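You operate a simulated robot arm through the tools that you are given. There is no shell and no other tool. Be economical: measure what you need, move in short steps, check, and stop when the job is done.

You are at the controls of a simulated two-armed robot. One attempt, no reset.

JOB
Start the pump for the left bench and set 70 percent load.
Fine: bench switch first, Start with no load, then control box on and its dial up till its display shows 70; pressure dial, plugs and Run bench stay.

The check looks at the end state, three seconds after you hand in, the way a careful person would. Anything else that was tipped, shoved, dropped, spilled or broken makes it a failure.

ROBOT AND FRAMES
Two 7-joint arms with two-finger grippers on one trunk, hanging from a carriage that runs on a gantry, over the field with the corners [-2701, 781], [-2700, -499], [0, -497], [-1, 783] (x, y) and turns from -6.44 to 5.55 rad about z. Base frame: it is fixed where the carriage stands at the start and does not move with it; the origin is on the floor, on the carriage's upright axis, x ahead of it, y to its left, z up. Lengths are in mm, angles in rad, forces in N, time in s.
The left shoulder is at the start at [40, 158, 1209], the right one opposite. With the tool pointing down near the work surface each hand reaches from about 100 to 560 mm from the robot's upright axis, wherever it stands, measured 20 degrees to its own side. Places, roughly: bench switch [700, -600, 1000]; display of the control box [500, -700, 800]; flow plug [800, -1500, 1100]; green run button [700, -900, 1000]; green start button [500, -600, 1000]; left console [900, -1000, 1000]; load dial [500, -800, 800]; pressure dial [700, -800, 1000]; red button of the control box [500, -900, 800]; speed plug [800, -1500, 1400]; torque plug [800, -1500, 1300]. Payload 1.96 kg a hand.
The tool frame of a hand sits at the grasp point between the pads (the TCP): z along the fingers, y along the line on which they close. The tips reach 20 mm beyond it. Largest opening 72 mm; the body of the gripper starts 38 mm behind the TCP.
Orientation is that of the tool frame in the base frame, as [roll, pitch, yaw] about the fixed x, y, z axes, in that order (R = Rz(yaw) Ry(pitch) Rx(roll)). With the fingers straight down and closing along the base's y, the tool's x points along the base's -x, its y along +y and its z along -z.

CONTROLS
- The arms move only by the tool apply_moves. It takes "left_deltas", "right_deltas" or both (then of equal length, played together; a hand with none holds still); each is a list of rows, each a list of 7 numbers: the shift along the tool's x, y, z in mm, then the turn, a rotation vector about the tool's x, y, z in rad, then the gripper command, from -1 (fully open) to 1 (shut), values between in proportion. In form: [[dx, dy, dz, ax, ay, az, hand], ...]. A call has 1 to 8 rows; each row shifts and turns the commanded pose from where the row before left it, along the tool's axes as they then stand. Rows are played at 5 a second. More than 50 mm and 0.15 rad between two rows, or a gripper value outside its range, and nothing of the call is played. Where a pose cannot be reached the arm comes as near as it can. A force on the tool above 50 N (or 10 N above the force at the start of the call, whichever is more), or a blocked arm, ends the call early, and 0.2 s more pass. The fingers move at their own pace (about 45 mm/s each) and stop on an object; they squeeze with about 36 N. The grip force told is the motor's: it shows also when the fingers shut on nothing. Time passes only in rows, and 0.2 s behind the last, so rows that do not move let the fingers close. It gives the time, the measured TCP pose, the force on the tool (base axes), the opening and the grip force at its end, in the units of the frame above (readings bear some noise), with the torque about the TCP (base axes, N m) and any sound that the robot's microphone picked up.
- Cameras (640 x 400 px; columns grow to the right, rows downward): "scene" is now at [217.2, -51.1, 1585.2]; the picture's right is [-0.54, -0.84, 0.00], its down [-0.64, 0.42, -0.64] and it looks along [0.54, -0.35, -0.77] (base axes); focal length 289 px, centre (320, 200). "left" rides on the left gripper at [71, -19, -82] in its tool frame; the picture's right is [0.26, 0.97, 0.00], its down [-0.67, 0.18, -0.72] and it looks along [-0.69, 0.19, 0.70] (tool axes); focal length 280 px, centre (320, 200). "right" rides on the right gripper at [71, 19, -82] in its tool frame; the picture's right is [-0.26, 0.96, 0.00], its down [-0.67, -0.18, -0.72] and it looks along [-0.69, -0.19, 0.70] (tool axes); focal length 280 px, centre (320, 200). There is no depth. A picture from a camera that has moved, and an enlarged one, comes with that camera's place and axes in the base frame and with its lens. The place of the scene camera against the robot may be out by one fixed shift of up to 18 mm in any direction.
- snapshot(camera): a new picture of that camera. It takes no simulated time.
- raise_lower(by): slides the trunk up (or, below 0, down) by that many mm; the arms and the scene camera ride with it, the base frame stays. It gives what a move gives, with no picture.
- base_move(legs): drives the robot by 1 to 6 legs, each [ahead, left, turn to the left] in mm, mm and rad, along the robot's own axes; the way and the turn of a leg run together, so that a leg with both is an arc; at most 1500 mm and 3.142 rad a leg. The arms and the cameras ride along, it lands a little off, and it stops where it bumps. It keeps to its track: a leg is cut to what the track allows. It gives what a move gives.
- turn_head(pan, tilt): turns the head with the scene camera to pan (to the left, within 1.501 rad either way) and tilt (down, from -0.506 to 1.204), counted from straight ahead of the robot. It gives what a move gives.
- close_up(camera, box): a new picture of the part [left, top, right, bottom] of that camera's present view, enlarged. It takes no simulated time.
- hand_in(): hands the job in; it is judged then, once.

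Go step by step. Nothing tells you exact positions but the pictures and the camera data: compare them with the known pose of the tool, close in by small moves and look again before you grip or let go. The budget is 120 turns and 108 pictures, counting those below and the enlarged ones. Unless the task says otherwise, let go and move clear before handing in, and close with one line.

The tools are called after ">>>" as a command line: name --argument value ..., lists and objects as JSON in quotes. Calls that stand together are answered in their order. apply_moves: Moves the arms, as the interface text tells. Its arguments: {"type":"object","properties":{"left_deltas":{"type":"array"},"right_deltas":{"type":"array"}},"required":[]} The other tools are called the same way: raise_lower (by) slides the trunk up or down; base_move (legs) drives the base; turn_head (pan, tilt) turns the head that bears the scene camera; snapshot (camera) takes a picture; close_up (camera, box) takes an enlarged picture of a part of a camera's view; hand_in () hands the job in.

At the start:

```text
time_s: 0.0
left_ee_pos: [309.9, -15.5, 1343.4]
left_tcp_rot: [3.069, -0.123, -3.117]
left_contact_force: [-1.3, -0.8, 0.5]
left_moment: [-0.02, -0.01, 0.02]
left_opening: 71.9
left_grasp_force: 0.1
right_ee_pos: [292.6, -380.4, 1296.3]
right_tcp_rot: [3.141, 0.0, -3.14]
right_contact_force: [0.3, -0.3, 0.6]
right_moment: [0.02, -0.01, 0.04]
right_opening: 71.9
right_grasp_force: 0.0
trunk travel left (down, up): [-532.0, 308.0]
robot x, y, heading: [-0.5, 0.4, -0.001]
head pan, tilt: [-0.574, 0.874]
```

scene: 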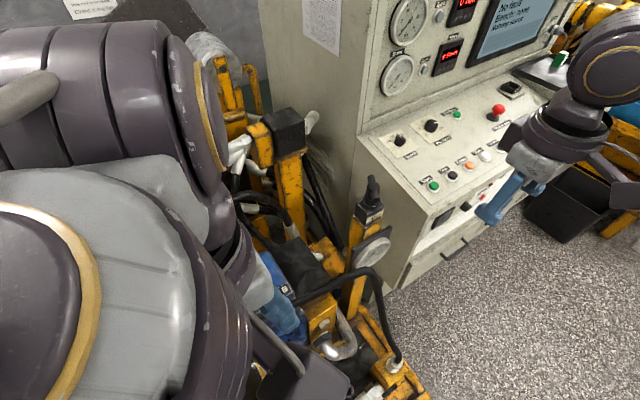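
right: 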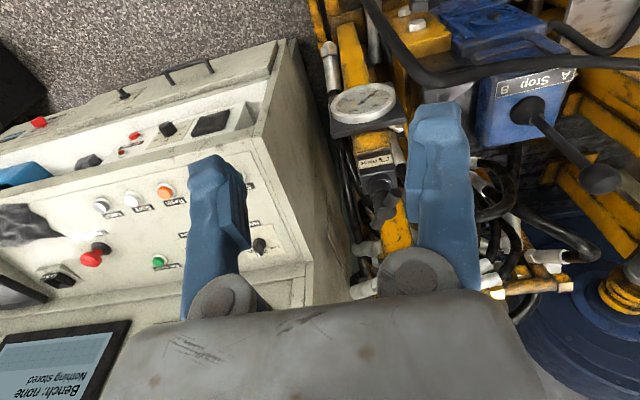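
left: 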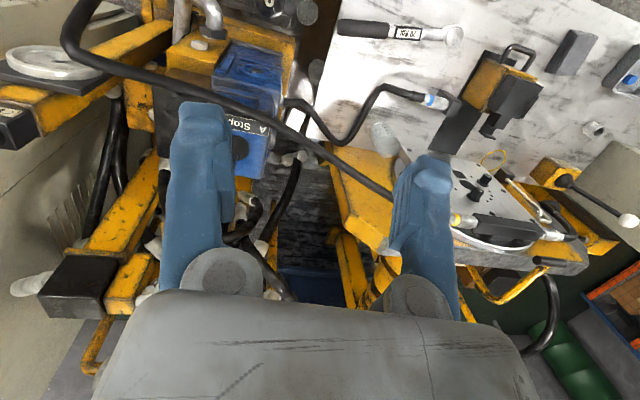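

I see the console ahead-right with dials, buttons and a sloped panel, with the control box on its front face. I'll enlarge the panel to read the labels.

>>> close_up --camera "scene" --box '[360, 70, 540, 260]'

>>> close_up --camera "right" --box '[0, 60, 320, 400]'

>>> close_up --camera "scene" --box '[260, 0, 580, 120]'

```text
2.11 times, centred on (450, 165) of scene
camera zoom: at [217.2, -51.1, 1585.2], right [-0.54, -0.84, 0.0], down [-0.64, 0.42, -0.64], along [0.54, -0.35, -0.77], focal length 608 px, centre (46, 274)
```

zoom: 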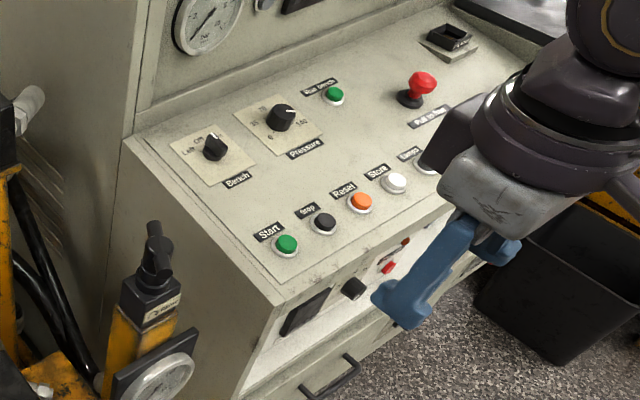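

```text
1.18 times, centred on (160, 230) of right
camera zoom: at [221.0, -362.6, 1377.8], right [0.26, 0.96, 0.0], down [0.67, -0.18, 0.72], along [0.69, -0.19, -0.7], focal length 330 px, centre (508, 165)
```

zoom: 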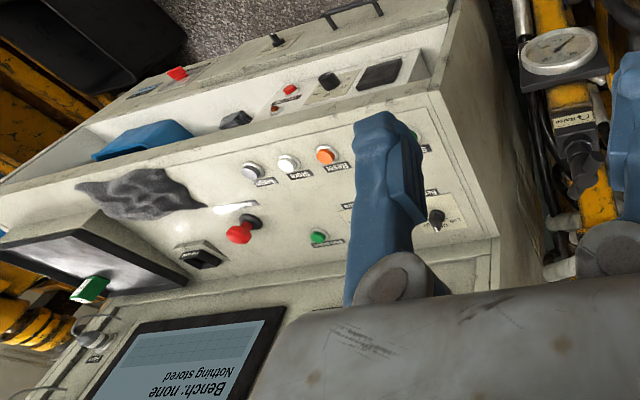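

```text
2.00 times, centred on (420, 60) of scene
camera zoom: at [217.2, -51.1, 1585.2], right [-0.54, -0.84, 0.0], down [-0.64, 0.42, -0.64], along [0.54, -0.35, -0.77], focal length 577 px, centre (120, 480)
```

zoom: 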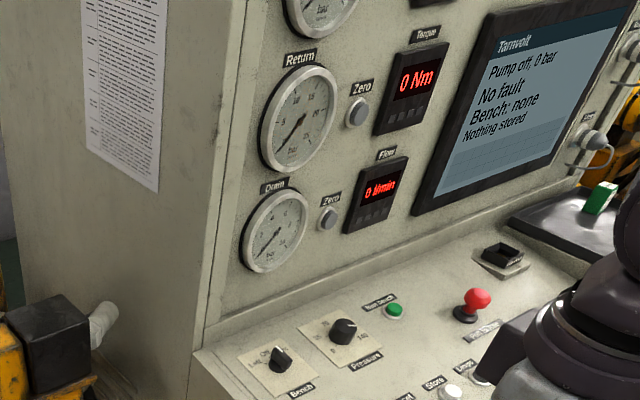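

The console panel has Bench, Pressure, Run bench, Start, Stop, and so on. I want finer views of the switch, the red mushroom and the control box.

>>> close_up --camera "scene" --box '[380, 110, 460, 160]'

>>> close_up --camera "right" --box '[100, 90, 260, 190]'

>>> close_up --camera "scene" --box '[300, 0, 350, 50]'

>>> close_up --camera "scene" --box '[440, 90, 540, 150]'

```text
8.00 times, centred on (420, 135) of scene
camera zoom: at [217.2, -51.1, 1585.2], right [-0.54, -0.84, 0.0], down [-0.64, 0.42, -0.64], along [0.54, -0.35, -0.77], focal length 2310 px, centre (-480, 720)
```

zoom: 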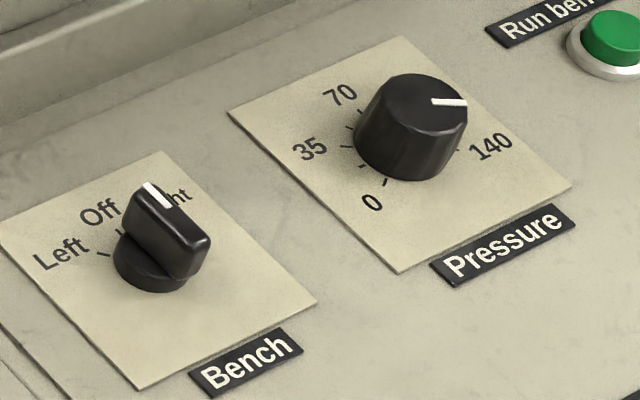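

```text
4.00 times, centred on (180, 140) of right
camera zoom: at [221.0, -362.6, 1377.8], right [0.26, 0.96, 0.0], down [0.67, -0.18, 0.72], along [0.69, -0.19, -0.7], focal length 1122 px, centre (880, 440)
```

zoom: 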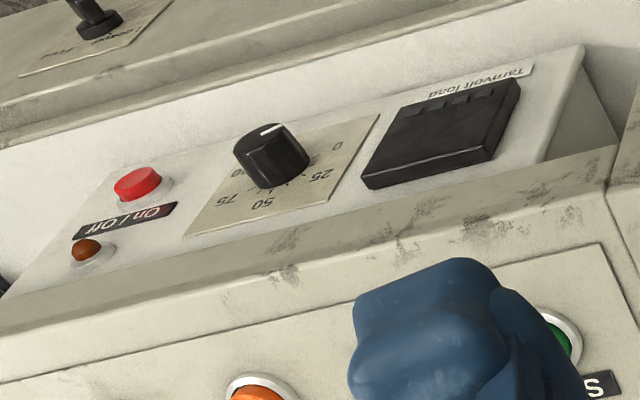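

```text
8.00 times, centred on (325, 25) of scene
camera zoom: at [217.2, -51.1, 1585.2], right [-0.54, -0.84, 0.0], down [-0.64, 0.42, -0.64], along [0.54, -0.35, -0.77], focal length 2310 px, centre (280, 1600)
```

zoom: 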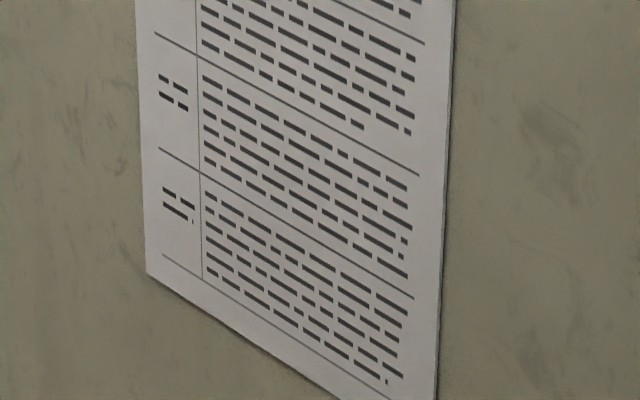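

```text
6.40 times, centred on (490, 120) of scene
camera zoom: at [217.2, -51.1, 1585.2], right [-0.54, -0.84, 0.0], down [-0.64, 0.42, -0.64], along [0.54, -0.35, -0.77], focal length 1848 px, centre (-768, 712)
```

zoom: 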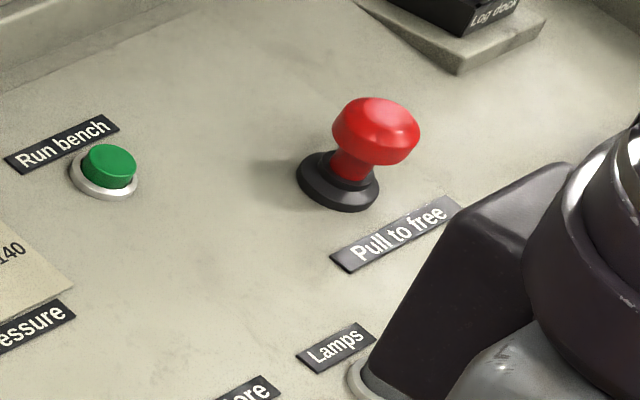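

Bench points to Off (middle), the E-stop is out, and the control box sits in the console front. I'll drive right to line up with the console and point the head at the panel.

>>> base_move --legs '[[0, -400, 0]]'

>>> turn_head --pan -0.3 --tilt 0.75

>>> snapshot --camera "scene"

>>> snapshot --camera "right"

>>> snapshot --camera "left"

```text
time_s: 2.5
left_ee_pos: [309.9, -413.6, 1346.3]
left_tcp_rot: [3.079, -0.123, -3.115]
left_contact_force: [-0.2, 0.0, 0.4]
left_moment: [0.02, 0.01, 0.02]
left_opening: 72.0
left_grasp_force: 0.1
right_ee_pos: [292.1, -782.2, 1295.1]
right_tcp_rot: [3.141, 0.0, 3.14]
right_contact_force: [0.4, 0.3, 0.5]
right_moment: [0.0, 0.02, 0.0]
right_opening: 72.0
right_grasp_force: 0.0
trunk travel left (down, up): [-532.0, 308.0]
robot x, y, heading: [0.6, -400.6, -0.001]
head pan, tilt: [-0.574, 0.874]
```

```text
time_s: 3.3
left_ee_pos: [310.2, -412.5, 1346.7]
left_tcp_rot: [3.084, -0.124, -3.118]
left_contact_force: [0.0, 0.1, -0.5]
left_moment: [0.03, 0.02, 0.02]
left_opening: 71.9
left_grasp_force: 0.0
right_ee_pos: [292.0, -782.4, 1294.5]
right_tcp_rot: [-3.141, -0.002, 3.137]
right_contact_force: [-1.0, -0.6, 0.1]
right_moment: [-0.03, -0.01, -0.04]
right_opening: 72.1
right_grasp_force: 0.0
trunk travel left (down, up): [-532.0, 308.0]
robot x, y, heading: [0.3, -401.6, -0.003]
head pan, tilt: [-0.3, 0.75]
```

```text
97 pictures are left
camera scene: at [231.2, -435.1, 1595.1], right [-0.3, -0.95, 0.0], down [-0.65, 0.2, -0.73], along [0.7, -0.22, -0.68], focal length 289 px, centre (320, 200)
```

scene: 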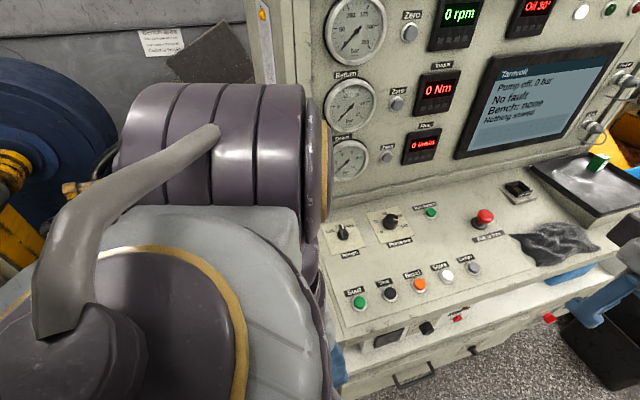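

```text
96 pictures are left
camera right: at [219.6, -763.7, 1377.8], right [0.26, 0.96, 0.0], down [0.67, -0.18, 0.72], along [0.69, -0.19, -0.7], focal length 280 px, centre (320, 200)
```

right: 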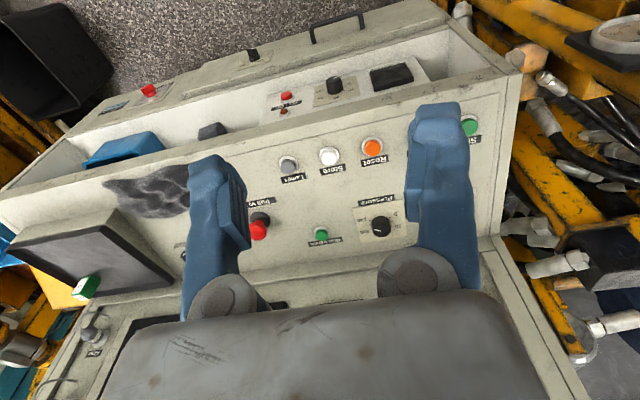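

```text
95 pictures are left
camera left: at [251.0, -439.3, 1435.5], right [-0.28, 0.96, 0.09], down [0.76, 0.16, 0.64], along [0.59, 0.24, -0.77], focal length 280 px, centre (320, 200)
```

left: 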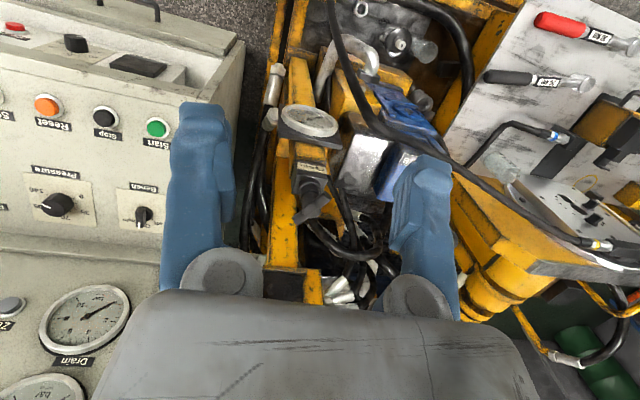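

Start button triangulates to about (502,-602,992), and the bench knob to about (669,-620,1025). I'll check the load dial and bench knob closely before moving.

>>> close_up --camera "right" --box '[250, 50, 440, 130]'

>>> close_up --camera "left" --box '[20, 90, 200, 240]'

>>> close_up --camera "scene" --box '[320, 190, 480, 310]'

```text
3.37 times, centred on (345, 90) of right
camera zoom: at [219.6, -763.7, 1377.8], right [0.26, 0.96, 0.0], down [0.67, -0.18, 0.72], along [0.69, -0.19, -0.7], focal length 944 px, centre (236, 570)
```

zoom: 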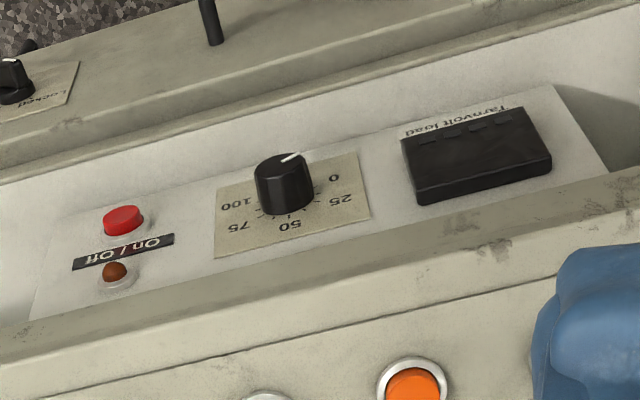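

```text
2.67 times, centred on (110, 165) of left
camera zoom: at [251.0, -439.3, 1435.5], right [-0.28, 0.96, 0.09], down [0.76, 0.16, 0.64], along [0.59, 0.24, -0.77], focal length 748 px, centre (880, 293)
```

zoom: 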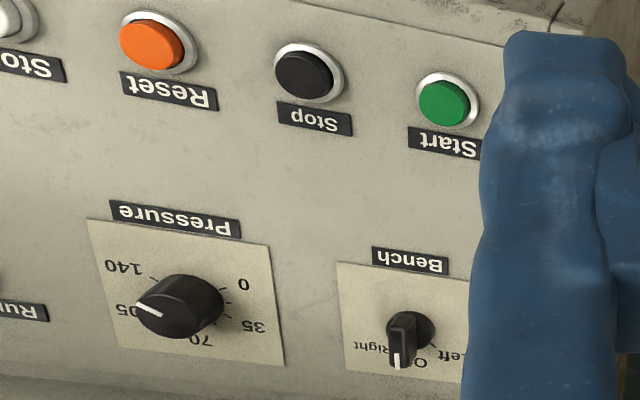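

```text
3.33 times, centred on (400, 250) of scene
camera zoom: at [231.2, -435.1, 1595.1], right [-0.3, -0.95, 0.0], down [-0.65, 0.2, -0.73], along [0.7, -0.22, -0.68], focal length 962 px, centre (53, 33)
```

zoom: 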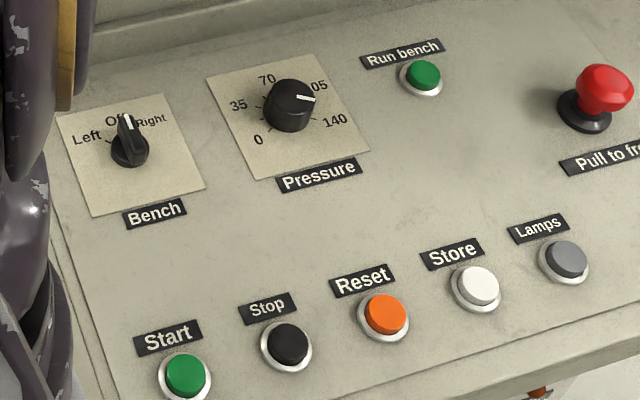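

Load dial is at zero and Bench is on Off with Left counter-clockwise. I'll move to the right limit and turn left so the right shoulder gets nearer.

>>> base_move --legs '[[0, -90, 0], [0, 0, 0.5]]'

>>> turn_head --pan -0.5 --tilt 0.75

>>> snapshot --camera "scene"

>>> snapshot --camera "right"

```text
time_s: 5.8
left_ee_pos: [277.9, -352.6, 1346.4]
left_tcp_rot: [3.085, -0.124, -2.618]
left_contact_force: [-0.7, 0.1, -0.4]
left_moment: [-0.01, 0.01, -0.01]
left_opening: 72.3
left_grasp_force: 0.1
right_ee_pos: [438.7, -686.5, 1295.6]
right_tcp_rot: [-3.14, 0.0, -2.646]
right_contact_force: [0.4, -0.2, 1.5]
right_moment: [-0.02, -0.01, 0.03]
right_opening: 71.9
right_grasp_force: 0.0
trunk travel left (down, up): [-532.0, 308.0]
robot x, y, heading: [1.8, -491.0, 0.493]
head pan, tilt: [-0.3, 0.75]
```

```text
time_s: 6.5
left_ee_pos: [277.4, -352.2, 1346.8]
left_tcp_rot: [3.085, -0.125, -2.617]
left_contact_force: [-0.5, -0.5, -0.6]
left_moment: [0.03, -0.04, -0.02]
left_opening: 71.9
left_grasp_force: 0.0
right_ee_pos: [439.6, -686.0, 1296.1]
right_tcp_rot: [-3.141, 0.001, -2.645]
right_contact_force: [0.3, 0.3, -0.4]
right_moment: [0.02, 0.0, 0.01]
right_opening: 72.0
right_grasp_force: 0.0
trunk travel left (down, up): [-532.0, 308.0]
robot x, y, heading: [-0.5, -486.9, 0.496]
head pan, tilt: [-0.499, 0.75]
```

```text
91 pictures are left
camera scene: at [215.5, -423.0, 1595.1], right [0.0, -1.0, 0.0], down [-0.68, 0.0, -0.73], along [0.73, 0.0, -0.68], focal length 289 px, centre (320, 200)
```

scene: 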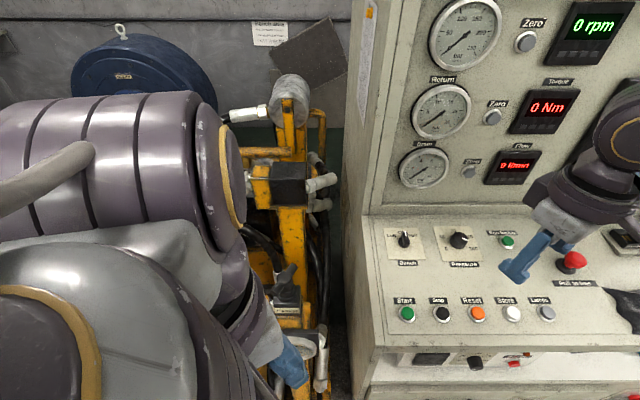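

```text
90 pictures are left
camera right: at [366.1, -702.8, 1377.9], right [-0.23, 0.97, 0.0], down [0.68, 0.16, 0.72], along [0.7, 0.16, -0.7], focal length 280 px, centre (320, 200)
```

right: 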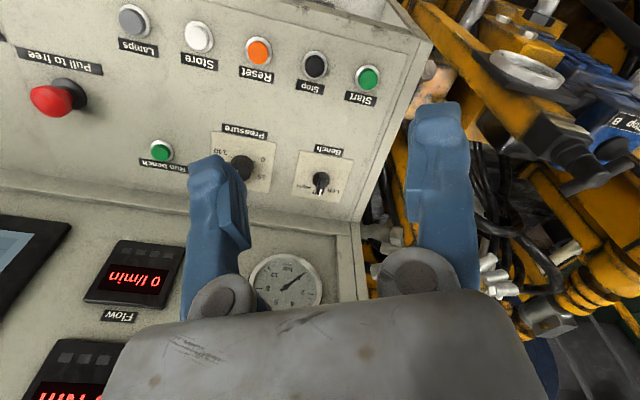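

Bench knob now at about (678,-631,1025), and Start at about (503,-605,990). I'll square the right hand to the base axes and bring it above the bench knob.

>>> apply_moves --right_deltas '[[0, 0, 0, 0, 0, 0.124, -1], [0, 0, 0, 0, 0, 0.124, -1], [0, 0, 0, 0, 0, 0.124, -1], [0, 0, 0, 0, 0, 0.124, -1], [-40, 10, 20, 0, 0, 0, -1], [-40, 10, 20, 0, 0, 0, -1], [-40, 10, 20, 0, 0, 0, -1], [-40, 10, 20, 0, 0, 0, -1]]'

>>> apply_moves --right_deltas '[[-40, 8, 20, 0, 0, 0, -1], [-38, 8, 20, 0, 0, 0, -1], [0, 0, 20, 0, 0, 0, -1], [0, 0, 0, 0, 0, 0, -1]]'

>>> snapshot --camera "right"

>>> snapshot --camera "scene"

```text
time_s: 8.3
left_ee_pos: [277.1, -351.6, 1346.8]
left_tcp_rot: [3.082, -0.126, -2.619]
left_contact_force: [0.1, 0.1, -0.9]
left_moment: [0.01, 0.02, 0.01]
left_opening: 71.9
left_grasp_force: 0.0
right_ee_pos: [598.2, -647.1, 1215.8]
right_tcp_rot: [-3.14, 0.0, -3.141]
right_contact_force: [-1.5, 0.7, -0.1]
right_moment: [0.01, -0.01, 0.0]
right_opening: 71.9
right_grasp_force: 0.2
trunk travel left (down, up): [-532.0, 308.0]
robot x, y, heading: [-1.0, -487.5, 0.497]
head pan, tilt: [-0.499, 0.75]
```

```text
time_s: 9.3
left_ee_pos: [278.1, -351.3, 1345.0]
left_tcp_rot: [3.083, -0.126, -2.619]
left_contact_force: [-0.6, 0.2, 0.2]
left_moment: [0.04, 0.03, 0.01]
left_opening: 71.8
left_grasp_force: 0.0
right_ee_pos: [656.2, -633.5, 1157.5]
right_tcp_rot: [-3.14, 0.001, -3.141]
right_contact_force: [0.5, -0.3, -0.5]
right_moment: [0.02, -0.02, -0.01]
right_opening: 72.1
right_grasp_force: 0.1
right hand out of reach, approached as far as the arm can: row 2
trunk travel left (down, up): [-532.0, 308.0]
robot x, y, heading: [1.5, -486.9, 0.5]
head pan, tilt: [-0.499, 0.75]
```

```text
89 pictures are left
camera right: at [585.0, -615.4, 1240.4], right [0.26, 0.96, 0.0], down [0.67, -0.18, 0.72], along [0.69, -0.19, -0.7], focal length 280 px, centre (320, 200)
```

right: 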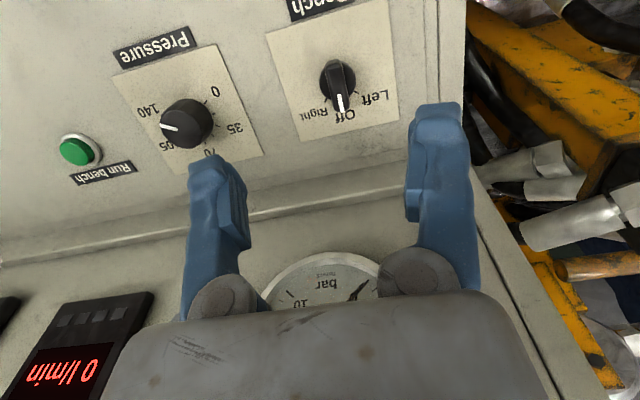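

```text
88 pictures are left
camera scene: at [215.5, -423.1, 1595.1], right [0.0, -1.0, 0.0], down [-0.68, 0.0, -0.73], along [0.73, 0.0, -0.68], focal length 289 px, centre (320, 200)
```

scene: 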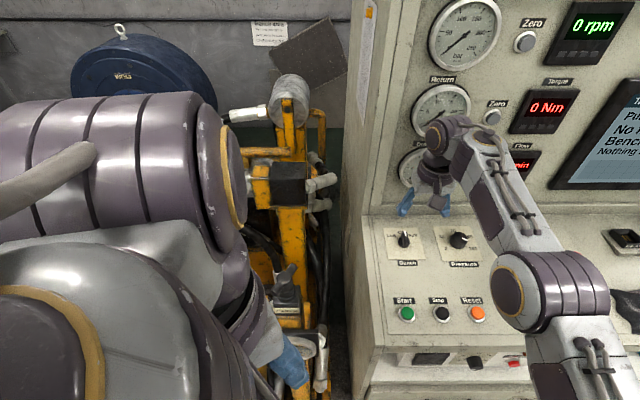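

The hand is a bit short (x 656) at this height, and the knob is at about (674,-627). Reach should improve lower down, so I descend and push forward.

>>> apply_moves --right_deltas '[[0, 0, 30, 0, 0, 0, -0.3], [0, 2, 30, 0, 0, 0, -0.3], [-10, 2, 20, 0, 0, 0, -0.3], [-8, 2, 0, 0, 0, 0, -0.3], [0, 0, 0, 0, 0, 0, -0.3]]'

>>> snapshot --camera "right"

```text
time_s: 10.5
left_ee_pos: [278.3, -351.6, 1347.7]
left_tcp_rot: [3.084, -0.127, -2.62]
left_contact_force: [1.2, -0.7, 0.2]
left_moment: [-0.01, -0.02, 0.0]
left_opening: 72.0
left_grasp_force: 0.1
right_ee_pos: [673.6, -627.9, 1077.8]
right_tcp_rot: [-3.141, 0.003, 3.141]
right_contact_force: [-0.2, 0.5, -0.3]
right_moment: [0.01, 0.02, -0.04]
right_opening: 46.7
right_grasp_force: 0.2
trunk travel left (down, up): [-532.0, 308.0]
robot x, y, heading: [-2.3, -492.4, 0.491]
head pan, tilt: [-0.499, 0.75]
```

```text
87 pictures are left
camera right: at [602.2, -609.7, 1160.6], right [0.26, 0.96, 0.0], down [0.67, -0.18, 0.72], along [0.69, -0.19, -0.7], focal length 280 px, centre (320, 200)
```

right: 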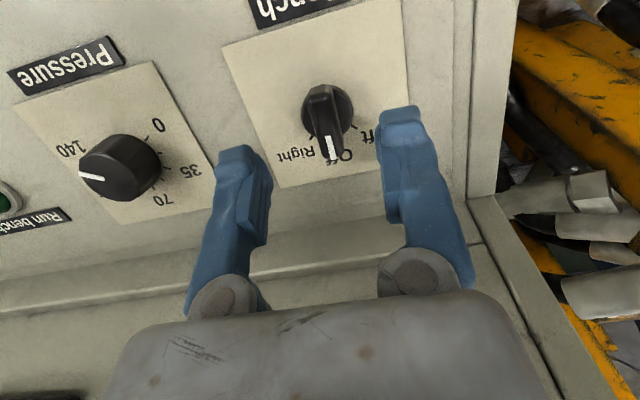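

Hand is centred over the knob within a few mm. I descend to straddle the bar, watching force.

>>> apply_moves --right_deltas '[[-4, 0, 15, 0, 0, 0, -0.3], [0, 1, 15, 0, 0, 0, -0.3], [0, 0, 12, 0, 0, 0, -0.3], [0, 0, 0, 0, 0, 0, -0.3]]'

>>> snapshot --camera "right"

>>> close_up --camera "scene" --box '[340, 190, 480, 280]'

```text
time_s: 11.5
left_ee_pos: [278.4, -351.7, 1346.9]
left_tcp_rot: [3.085, -0.125, -2.618]
left_contact_force: [0.2, 0.1, 0.5]
left_moment: [0.01, 0.02, 0.01]
left_opening: 72.0
left_grasp_force: 0.0
right_ee_pos: [676.6, -629.4, 1035.8]
right_tcp_rot: [3.141, 0.001, -3.141]
right_contact_force: [-0.4, -0.2, 0.1]
right_moment: [0.0, 0.01, 0.01]
right_opening: 46.9
right_grasp_force: 0.0
right hand out of reach, approached as far as the arm can: row 1
trunk travel left (down, up): [-532.0, 308.0]
robot x, y, heading: [-0.6, -487.3, 0.497]
head pan, tilt: [-0.499, 0.75]
```

```text
86 pictures are left
camera right: at [603.4, -609.9, 1118.3], right [0.26, 0.97, 0.0], down [0.67, -0.18, 0.72], along [0.69, -0.19, -0.7], focal length 280 px, centre (320, 200)
```

right: 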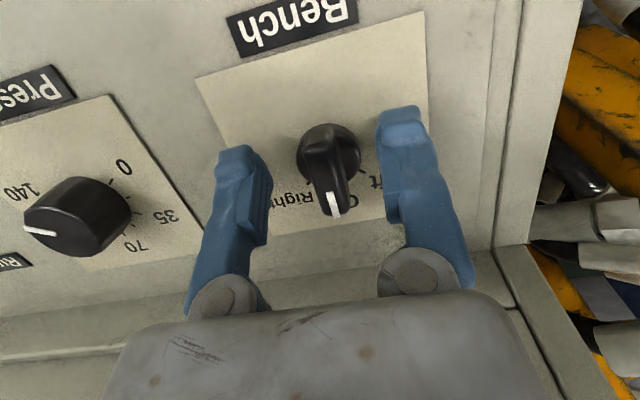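

```text
4.44 times, centred on (410, 235) of scene
camera zoom: at [215.5, -423.0, 1595.1], right [0.0, -1.0, 0.0], down [-0.68, 0.0, -0.73], along [0.73, 0.0, -0.68], focal length 1283 px, centre (-80, 44)
```

zoom: 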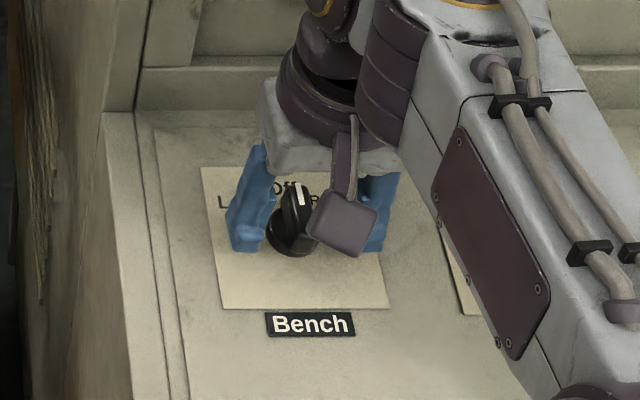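

Fingers straddle the bar. I go slightly lower and close on it.

>>> apply_moves --right_deltas '[[-3, 2, 7, 0, 0, 0, -0.3], [0, 0, 0, 0, 0, 0, 0.2], [0, 0, 0, 0, 0, 0, 0.6], [0, 0, 0, 0, 0, 0, 0.8], [0, 0, 0, 0, 0, 0, 0.8]]'

>>> snapshot --camera "right"

```text
time_s: 12.7
left_ee_pos: [277.9, -349.8, 1347.8]
left_tcp_rot: [3.082, -0.124, -2.618]
left_contact_force: [-0.6, -0.4, -0.3]
left_moment: [0.01, 0.02, -0.01]
left_opening: 71.6
left_grasp_force: 0.0
right_ee_pos: [673.6, -626.1, 1029.4]
right_tcp_rot: [3.14, 0.001, -3.137]
right_contact_force: [1.3, 11.2, -3.9]
right_moment: [0.14, -0.21, 0.09]
right_opening: 27.1
right_grasp_force: 39.9
right hand out of reach, approached as far as the arm can: row 1
trunk travel left (down, up): [-532.0, 308.0]
robot x, y, heading: [0.2, -489.0, 0.5]
head pan, tilt: [-0.499, 0.75]
```

```text
84 pictures are left
camera right: at [602.6, -607.8, 1111.5], right [0.26, 0.97, 0.0], down [0.67, -0.18, 0.72], along [0.69, -0.18, -0.7], focal length 280 px, centre (320, 200)
```

right: 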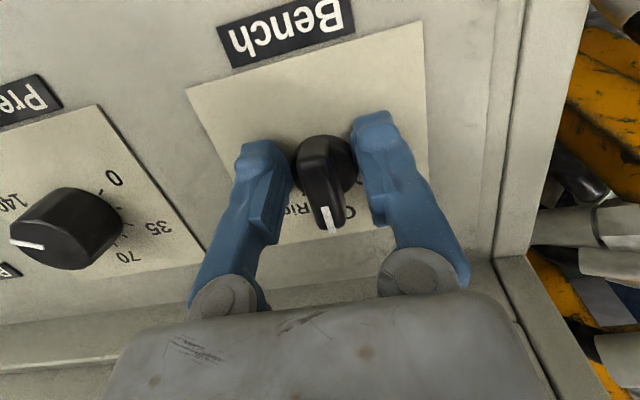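

The fingers closed on the round base (27 mm). I reopen, rise to the bar's height and close again.

>>> apply_moves --right_deltas '[[0, 0, 0, 0, 0, 0, 0], [0, 1, -10, 0, 0, 0, -0.1], [0, 0, 0, 0, 0, 0, 0.4], [0, 0, 0, 0, 0, 0, 0.9], [0, 0, 0, 0, 0, 0, 0.9], [0, 0, 0, 0, 0, 0, 0.9]]'

>>> snapshot --camera "right"

```text
time_s: 14.1
left_ee_pos: [278.5, -350.8, 1346.7]
left_tcp_rot: [3.084, -0.125, -2.619]
left_contact_force: [0.3, 0.2, 1.7]
left_moment: [0.0, 0.03, -0.02]
left_opening: 72.1
left_grasp_force: 0.0
right_ee_pos: [673.0, -626.4, 1038.4]
right_tcp_rot: [3.14, 0.001, -3.139]
right_contact_force: [1.7, 5.6, -4.7]
right_moment: [0.08, 0.04, 0.04]
right_opening: 12.6
right_grasp_force: 39.5
trunk travel left (down, up): [-532.0, 308.0]
robot x, y, heading: [-0.4, -488.5, 0.497]
head pan, tilt: [-0.499, 0.75]
```

```text
83 pictures are left
camera right: at [602.5, -607.7, 1121.6], right [0.26, 0.97, 0.0], down [0.67, -0.18, 0.72], along [0.69, -0.19, -0.7], focal length 280 px, centre (320, 200)
```

right: 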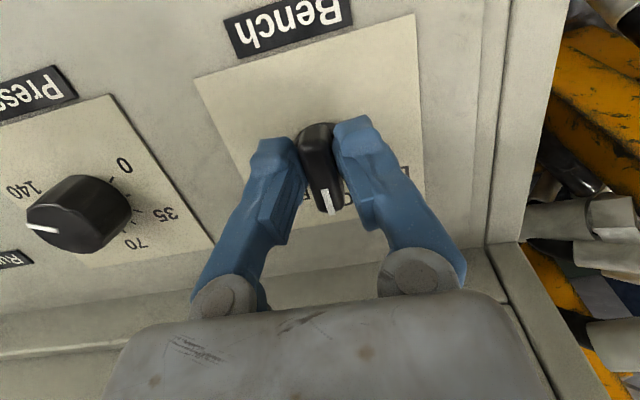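

The bar is gripped (12.6 mm). I turn it counter-clockwise toward Left in steps.

>>> apply_moves --right_deltas '[[0, -0.7, 0, 0, 0, -0.12, 0.9], [0, -0.7, 0, 0, 0, -0.12, 0.9], [0, -0.7, 0, 0, 0, -0.12, 0.9], [0, -0.7, 0, 0, 0, -0.12, 0.9], [0, -0.7, 0, 0, 0, -0.12, 0.9], [0, 0, 0, 0, 0, 0, 0.9]]'

>>> snapshot --camera "right"

>>> close_up --camera "scene" --box '[540, 70, 640, 190]'

```text
time_s: 15.5
left_ee_pos: [278.2, -350.8, 1346.4]
left_tcp_rot: [3.084, -0.125, -2.618]
left_contact_force: [-0.5, -0.2, 0.4]
left_moment: [0.03, 0.02, -0.02]
left_opening: 72.0
left_grasp_force: 0.1
right_ee_pos: [675.6, -629.7, 1039.5]
right_tcp_rot: [3.139, 0.002, -2.539]
right_contact_force: [-3.5, 12.1, 5.6]
right_moment: [-0.2, 0.41, 0.04]
right_opening: 12.5
right_grasp_force: 39.3
trunk travel left (down, up): [-532.0, 308.0]
robot x, y, heading: [0.2, -488.4, 0.495]
head pan, tilt: [-0.499, 0.75]
```

```text
82 pictures are left
camera right: at [604.8, -654.2, 1121.7], right [-0.33, 0.94, 0.0], down [0.66, 0.23, 0.72], along [0.68, 0.24, -0.7], focal length 280 px, centre (320, 200)
```

right: 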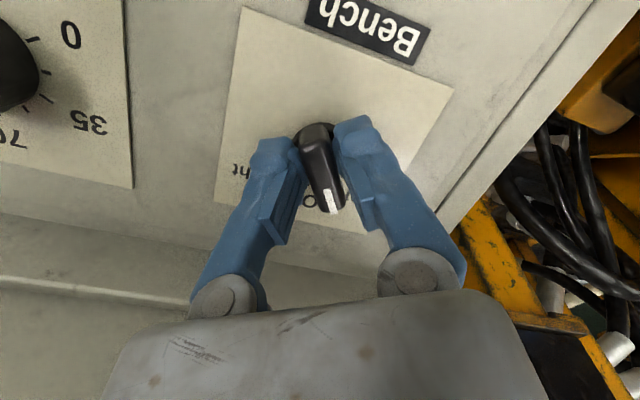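

```text
3.33 times, centred on (590, 130) of scene
camera zoom: at [215.3, -422.0, 1595.3], right [0.0, -1.0, 0.0], down [-0.68, 0.0, -0.73], along [0.73, 0.0, -0.68], focal length 962 px, centre (-580, 433)
```

zoom: 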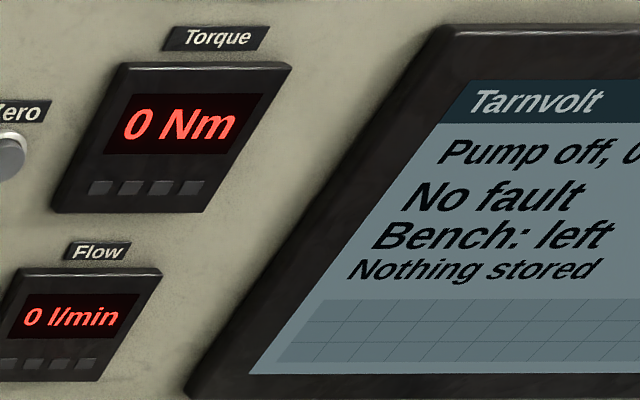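

The display now reads "Bench: left". I release, rise and check the knob sits fully on the Left mark.

>>> apply_moves --right_deltas '[[0, 0, 0, 0, 0, 0, 0], [0, 0, 0, 0, 0, 0, -0.3], [0, 0, -30, 0, 0, 0, -0.3], [0, 0, -30, 0, 0, 0, -0.3], [0, 0, -20, 0, 0, 0, -0.3]]'

>>> snapshot --camera "right"

>>> close_up --camera "scene" --box '[370, 210, 440, 280]'

```text
time_s: 16.7
left_ee_pos: [276.7, -352.0, 1346.8]
left_tcp_rot: [3.084, -0.125, -2.619]
left_contact_force: [0.2, -1.0, 0.7]
left_moment: [-0.02, 0.01, 0.02]
left_opening: 72.1
left_grasp_force: 0.0
right_ee_pos: [669.9, -637.5, 1119.0]
right_tcp_rot: [-3.139, 0.001, -2.54]
right_contact_force: [-0.4, -0.2, 0.0]
right_moment: [0.03, 0.0, -0.02]
right_opening: 47.0
right_grasp_force: 0.1
right hand out of reach, approached as far as the arm can: row 4, 5
trunk travel left (down, up): [-532.0, 308.0]
robot x, y, heading: [-0.3, -489.1, 0.495]
head pan, tilt: [-0.499, 0.75]
```

```text
80 pictures are left
camera right: at [599.8, -661.5, 1201.6], right [-0.33, 0.94, 0.0], down [0.66, 0.23, 0.72], along [0.68, 0.24, -0.7], focal length 280 px, centre (320, 200)
```

right: 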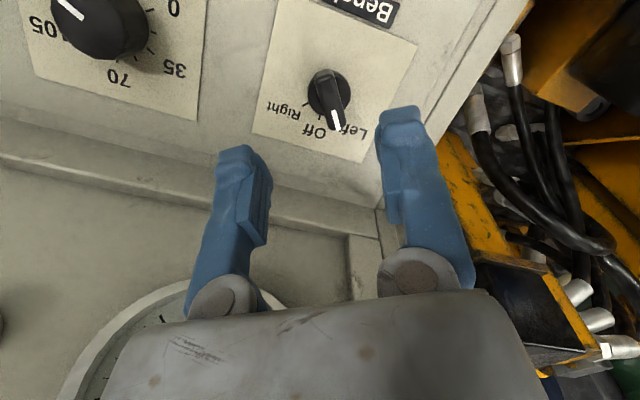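

```text
5.71 times, centred on (405, 245) of scene
camera zoom: at [215.5, -423.0, 1595.1], right [0.0, -1.0, 0.0], down [-0.68, 0.0, -0.73], along [0.73, 0.0, -0.68], focal length 1650 px, centre (-166, -57)
```

zoom: 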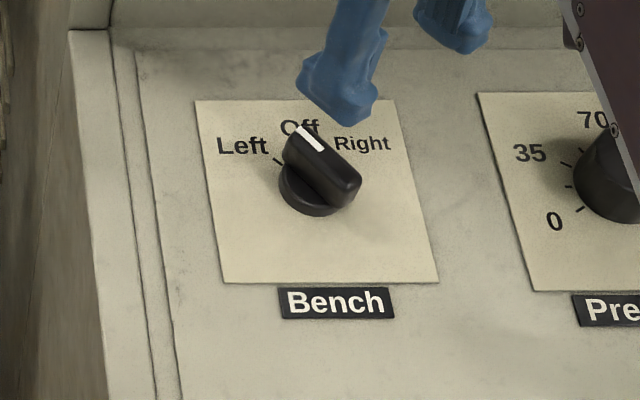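

Bench knob is on Left. Now I close the right hand and go above the Start button.

>>> apply_moves --right_deltas '[[24, 24.3, 0, 0, 0, 0, 1], [24, 24.3, 0, 0, 0, 0, 1], [24, 24.3, 15, 0, 0, 0, 1], [24, 24.3, 25, 0, 0, 0, 1], [23, 24.3, 25, 0, 0, 0, 1], [0, 0, 0, 0, 0, 0, 1]]'

>>> snapshot --camera "right"

>>> snapshot --camera "scene"

```text
time_s: 18.1
left_ee_pos: [277.8, -352.4, 1347.6]
left_tcp_rot: [3.085, -0.124, -2.618]
left_contact_force: [0.0, -0.2, -0.2]
left_moment: [-0.01, -0.01, 0.0]
left_opening: 72.3
left_grasp_force: 0.0
right_ee_pos: [501.2, -603.9, 1054.7]
right_tcp_rot: [3.141, -0.001, -2.541]
right_contact_force: [-0.5, -0.6, 0.1]
right_moment: [0.02, -0.02, 0.0]
right_opening: 0.2
right_grasp_force: 29.9
trunk travel left (down, up): [-532.0, 308.0]
robot x, y, heading: [-0.9, -490.8, 0.499]
head pan, tilt: [-0.499, 0.75]
```

```text
78 pictures are left
camera right: at [431.0, -628.7, 1136.7], right [-0.33, 0.94, 0.0], down [0.66, 0.23, 0.72], along [0.68, 0.24, -0.7], focal length 280 px, centre (320, 200)
```

right: 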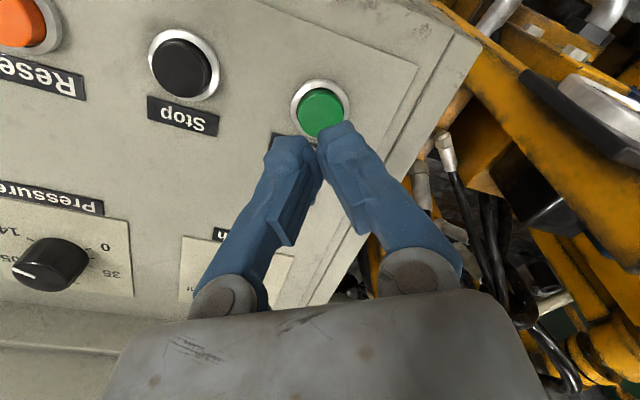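

```text
77 pictures are left
camera scene: at [215.5, -423.0, 1595.1], right [0.0, -1.0, 0.0], down [-0.68, 0.0, -0.73], along [0.73, 0.0, -0.68], focal length 289 px, centre (320, 200)
```

scene: 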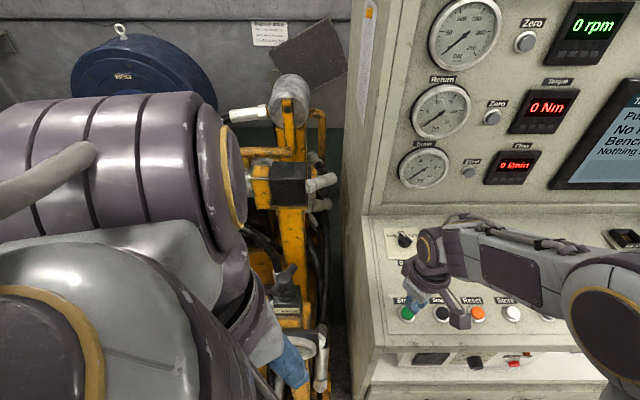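

Nearly centred over Start; I nudge and descend gently, reading the force.

>>> apply_moves --right_deltas '[[-4.4, -0.6, 12, 0, 0, 0, 1], [0, 0, 12, 0, 0, 0, 1], [0, 0, 10, 0, 0, 0, 1], [0, 0, 0, 0, 0, 0, 1]]'

>>> close_up --camera "right" --box '[220, 60, 440, 200]'

>>> close_up --camera "scene" --box '[380, 260, 480, 340]'

```text
time_s: 19.1
left_ee_pos: [278.0, -352.1, 1346.3]
left_tcp_rot: [3.084, -0.126, -2.619]
left_contact_force: [-0.2, 0.2, 0.1]
left_moment: [0.0, -0.03, 0.02]
left_opening: 72.1
left_grasp_force: 0.1
right_ee_pos: [506.3, -602.8, 1019.9]
right_tcp_rot: [-3.142, -0.001, -2.542]
right_contact_force: [-0.3, -0.2, 0.3]
right_moment: [-0.01, 0.0, 0.01]
right_opening: 0.0
right_grasp_force: 29.3
trunk travel left (down, up): [-532.0, 308.0]
robot x, y, heading: [-2.7, -490.7, 0.497]
head pan, tilt: [-0.499, 0.75]
```

```text
2.86 times, centred on (330, 130) of right
camera zoom: at [436.1, -626.8, 1102.3], right [-0.33, 0.94, 0.0], down [0.66, 0.23, 0.72], along [0.68, 0.24, -0.7], focal length 801 px, centre (291, 400)
```

zoom: 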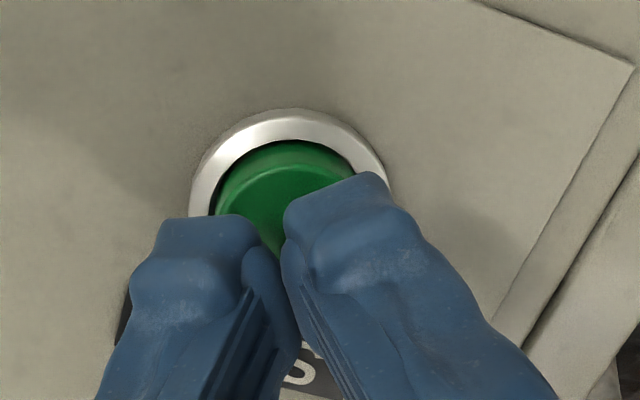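

```text
5.00 times, centred on (430, 300) of scene
camera zoom: at [215.5, -423.0, 1595.1], right [0.0, -1.0, 0.0], down [-0.68, 0.0, -0.73], along [0.73, 0.0, -0.68], focal length 1444 px, centre (-230, -300)
```

zoom: 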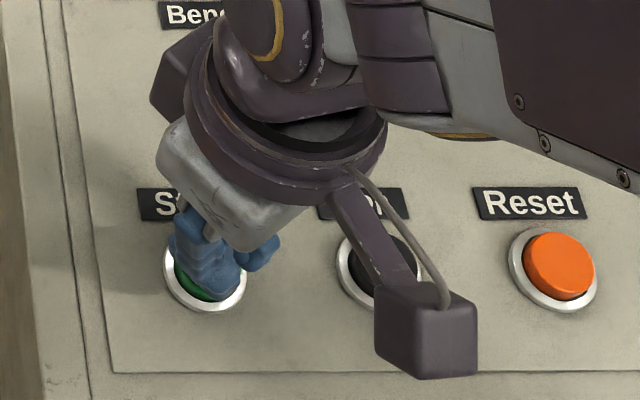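

Tip is ~5 mm forward of centre; I shift back and press down in small steps.

>>> apply_moves --right_deltas '[[4.7, 2, 4, 0, 0, 0, 1], [0, 0, 4, 0, 0, 0, 1], [0, 0, 3, 0, 0, 0, 1], [0, 0, 0, 0, 0, 0, 1]]'

>>> close_up --camera "right" --box '[220, 60, 440, 200]'

```text
time_s: 20.1
left_ee_pos: [277.5, -352.6, 1346.9]
left_tcp_rot: [3.084, -0.126, -2.619]
left_contact_force: [0.7, -0.1, 1.0]
left_moment: [0.0, -0.03, -0.03]
left_opening: 72.2
left_grasp_force: 0.1
right_ee_pos: [501.3, -602.6, 1009.5]
right_tcp_rot: [-3.141, 0.0, -2.542]
right_contact_force: [0.0, -0.9, 0.6]
right_moment: [0.02, 0.01, -0.01]
right_opening: 0.1
right_grasp_force: 29.9
trunk travel left (down, up): [-532.0, 308.0]
robot x, y, heading: [-0.1, -487.9, 0.493]
head pan, tilt: [-0.499, 0.75]
heard: click
```

```text
2.86 times, centred on (330, 130) of right
camera zoom: at [431.6, -627.5, 1091.6], right [-0.33, 0.94, 0.0], down [0.66, 0.23, 0.72], along [0.68, 0.24, -0.7], focal length 801 px, centre (291, 400)
```

zoom: 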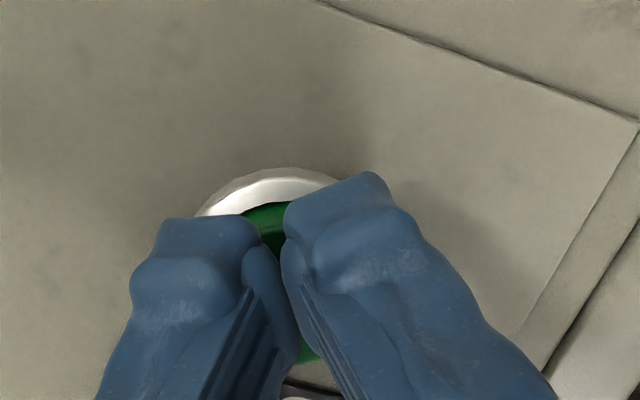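

A click was heard. I lift away and read the displays.

>>> apply_moves --right_deltas '[[0, 0, -15, 0, 0, 0, 1], [0, 0, -35, 0, 0, 0, 1], [0, 0, -40, 0, 0, 0, 1], [0, 0, -40, 0, 0, 0, 1], [0, 0, -40, 0, 0, 0, 1]]'

>>> close_up --camera "scene" --box '[440, 0, 640, 190]'

```text
time_s: 21.3
left_ee_pos: [277.3, -352.5, 1346.6]
left_tcp_rot: [3.085, -0.126, -2.619]
left_contact_force: [0.8, 0.4, -0.1]
left_moment: [0.02, 0.04, 0.0]
left_opening: 71.8
left_grasp_force: 0.1
right_ee_pos: [500.4, -602.8, 1179.8]
right_tcp_rot: [3.141, -0.001, -2.541]
right_contact_force: [-0.5, 0.7, -0.1]
right_moment: [0.03, -0.03, 0.01]
right_opening: 0.2
right_grasp_force: 29.3
trunk travel left (down, up): [-532.0, 308.0]
robot x, y, heading: [-2.8, -487.2, 0.495]
head pan, tilt: [-0.499, 0.75]
```

```text
2.11 times, centred on (540, 95) of scene
camera zoom: at [215.5, -423.0, 1595.0], right [0.0, -1.0, 0.0], down [-0.68, 0.0, -0.73], along [0.73, 0.0, -0.68], focal length 608 px, centre (-143, 421)
```

zoom: 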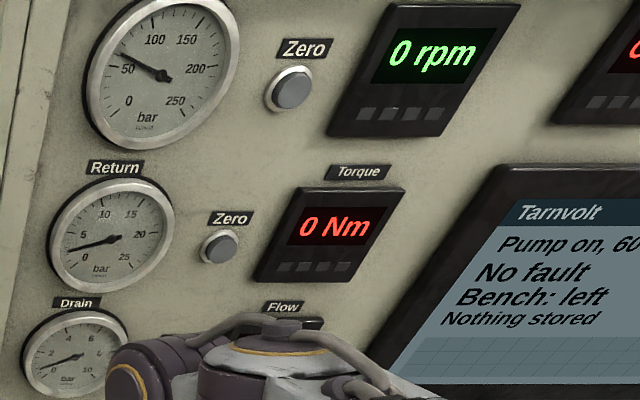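

Pump is on at 60 bar, bench left, no fault. Next, the control box: I turn the robot back square, back off a little and look.

>>> base_move --legs '[[0, 0, -0.496], [-120, 0, 0]]'

>>> turn_head --pan -0.4 --tilt 0.85

>>> snapshot --camera "scene"

>>> snapshot --camera "right"

>>> snapshot --camera "left"

```text
time_s: 24.0
left_ee_pos: [189.7, -500.9, 1346.4]
left_tcp_rot: [3.084, -0.127, -3.113]
left_contact_force: [-0.4, -0.7, 0.0]
left_moment: [-0.02, -0.02, -0.02]
left_opening: 72.3
left_grasp_force: 0.0
right_ee_pos: [265.9, -827.3, 1177.5]
right_tcp_rot: [-3.14, -0.001, -3.039]
right_contact_force: [-0.4, 0.8, 0.9]
right_moment: [0.0, 0.04, -0.01]
right_opening: 0.0
right_grasp_force: 29.5
trunk travel left (down, up): [-532.0, 308.0]
robot x, y, heading: [-120.2, -494.2, -0.002]
head pan, tilt: [-0.499, 0.75]
```

```text
time_s: 24.6
left_ee_pos: [191.9, -502.4, 1347.7]
left_tcp_rot: [3.086, -0.126, -3.113]
left_contact_force: [-0.5, 0.0, 0.2]
left_moment: [0.04, -0.02, 0.01]
left_opening: 71.9
left_grasp_force: 0.0
right_ee_pos: [267.6, -829.6, 1179.0]
right_tcp_rot: [3.141, -0.001, -3.037]
right_contact_force: [0.3, -0.4, -0.5]
right_moment: [0.01, 0.03, 0.02]
right_opening: 0.0
right_grasp_force: 29.4
trunk travel left (down, up): [-532.0, 308.0]
robot x, y, heading: [-117.1, -494.8, -0.003]
head pan, tilt: [-0.4, 0.85]
```

```text
72 pictures are left
camera scene: at [105.0, -529.4, 1587.1], right [-0.39, -0.92, 0.0], down [-0.69, 0.29, -0.66], along [0.61, -0.26, -0.75], focal length 289 px, centre (320, 200)
```

scene: 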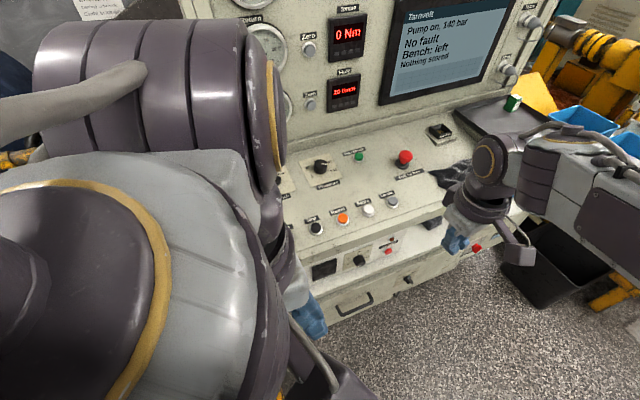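

```text
71 pictures are left
camera right: at [194.2, -817.2, 1261.2], right [0.16, 0.99, 0.0], down [0.69, -0.11, 0.72], along [0.71, -0.11, -0.7], focal length 280 px, centre (320, 200)
```

right: 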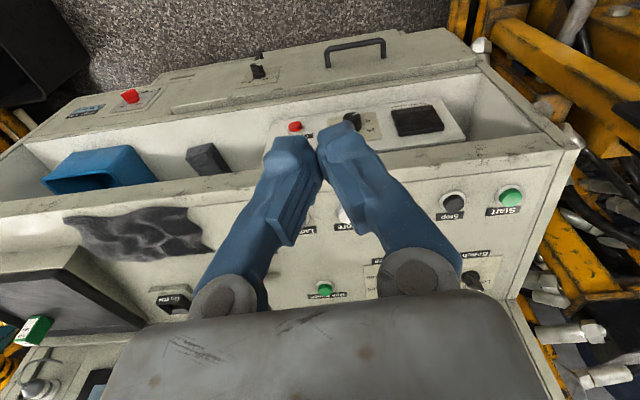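

```text
70 pictures are left
camera left: at [132.0, -527.2, 1435.8], right [-0.28, 0.96, 0.09], down [0.76, 0.16, 0.63], along [0.59, 0.24, -0.77], focal length 280 px, centre (320, 200)
```

left: 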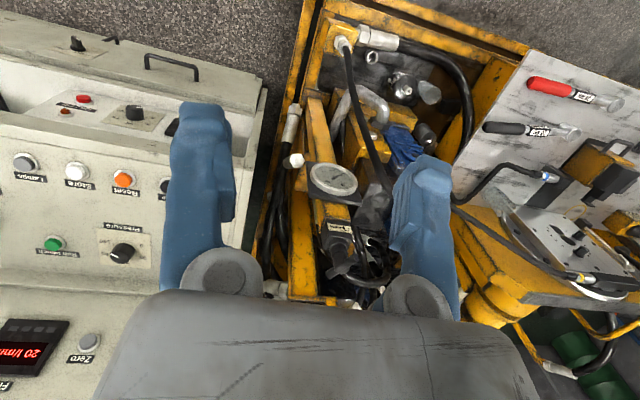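

The control box sits in a recess under the panel lip, with the red button at about (462,-905,798) and the dial at about (461,-800,804). I need its face slope, so I lower the right hand to look from nearer.

>>> apply_moves --right_deltas '[[0, 0, 40, 0, 0, 0.1, 1], [0, 0, 40, 0, 0, 0, 1], [0, 0, 40, 0, 0, 0, 1], [0, 0, 40, 0, 0, 0, 1], [0, 0, 40, 0, 0, 0, 1], [0, 0, 30, 0, 0, 0, 1]]'

>>> snapshot --camera "right"

>>> close_up --camera "scene" --box '[290, 210, 430, 300]'

```text
time_s: 26.1
left_ee_pos: [191.2, -500.9, 1347.5]
left_tcp_rot: [3.083, -0.127, -3.114]
left_contact_force: [0.8, 0.3, 0.1]
left_moment: [0.0, 0.02, 0.0]
left_opening: 72.3
left_grasp_force: 0.0
right_ee_pos: [266.5, -827.3, 947.6]
right_tcp_rot: [3.141, 0.001, -3.137]
right_contact_force: [0.2, 0.3, 0.5]
right_moment: [-0.01, 0.04, -0.01]
right_opening: 0.0
right_grasp_force: 29.9
trunk travel left (down, up): [-532.0, 308.0]
robot x, y, heading: [-123.5, -490.6, 0.001]
head pan, tilt: [-0.4, 0.85]
```

```text
69 pictures are left
camera right: at [195.6, -809.4, 1030.4], right [0.26, 0.97, 0.0], down [0.67, -0.18, 0.72], along [0.69, -0.18, -0.7], focal length 280 px, centre (320, 200)
```

right: 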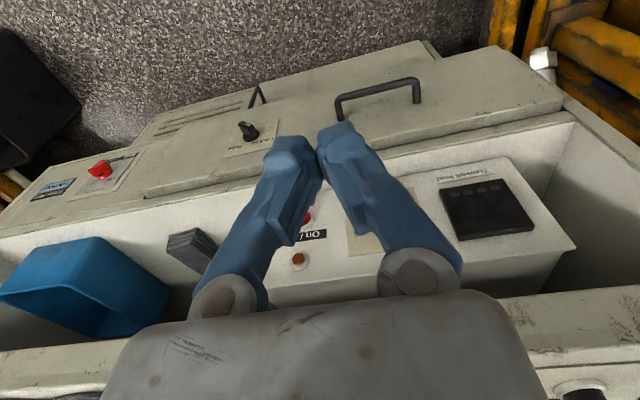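

```text
4.44 times, centred on (360, 255) of scene
camera zoom: at [105.0, -529.3, 1587.1], right [-0.39, -0.92, 0.0], down [-0.69, 0.29, -0.66], along [0.61, -0.26, -0.75], focal length 1283 px, centre (142, -44)
```

zoom: 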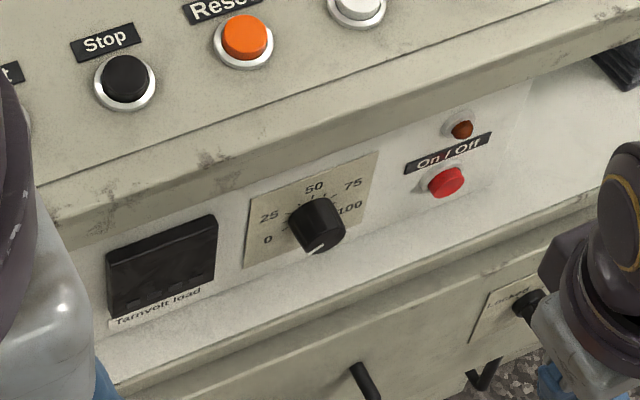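

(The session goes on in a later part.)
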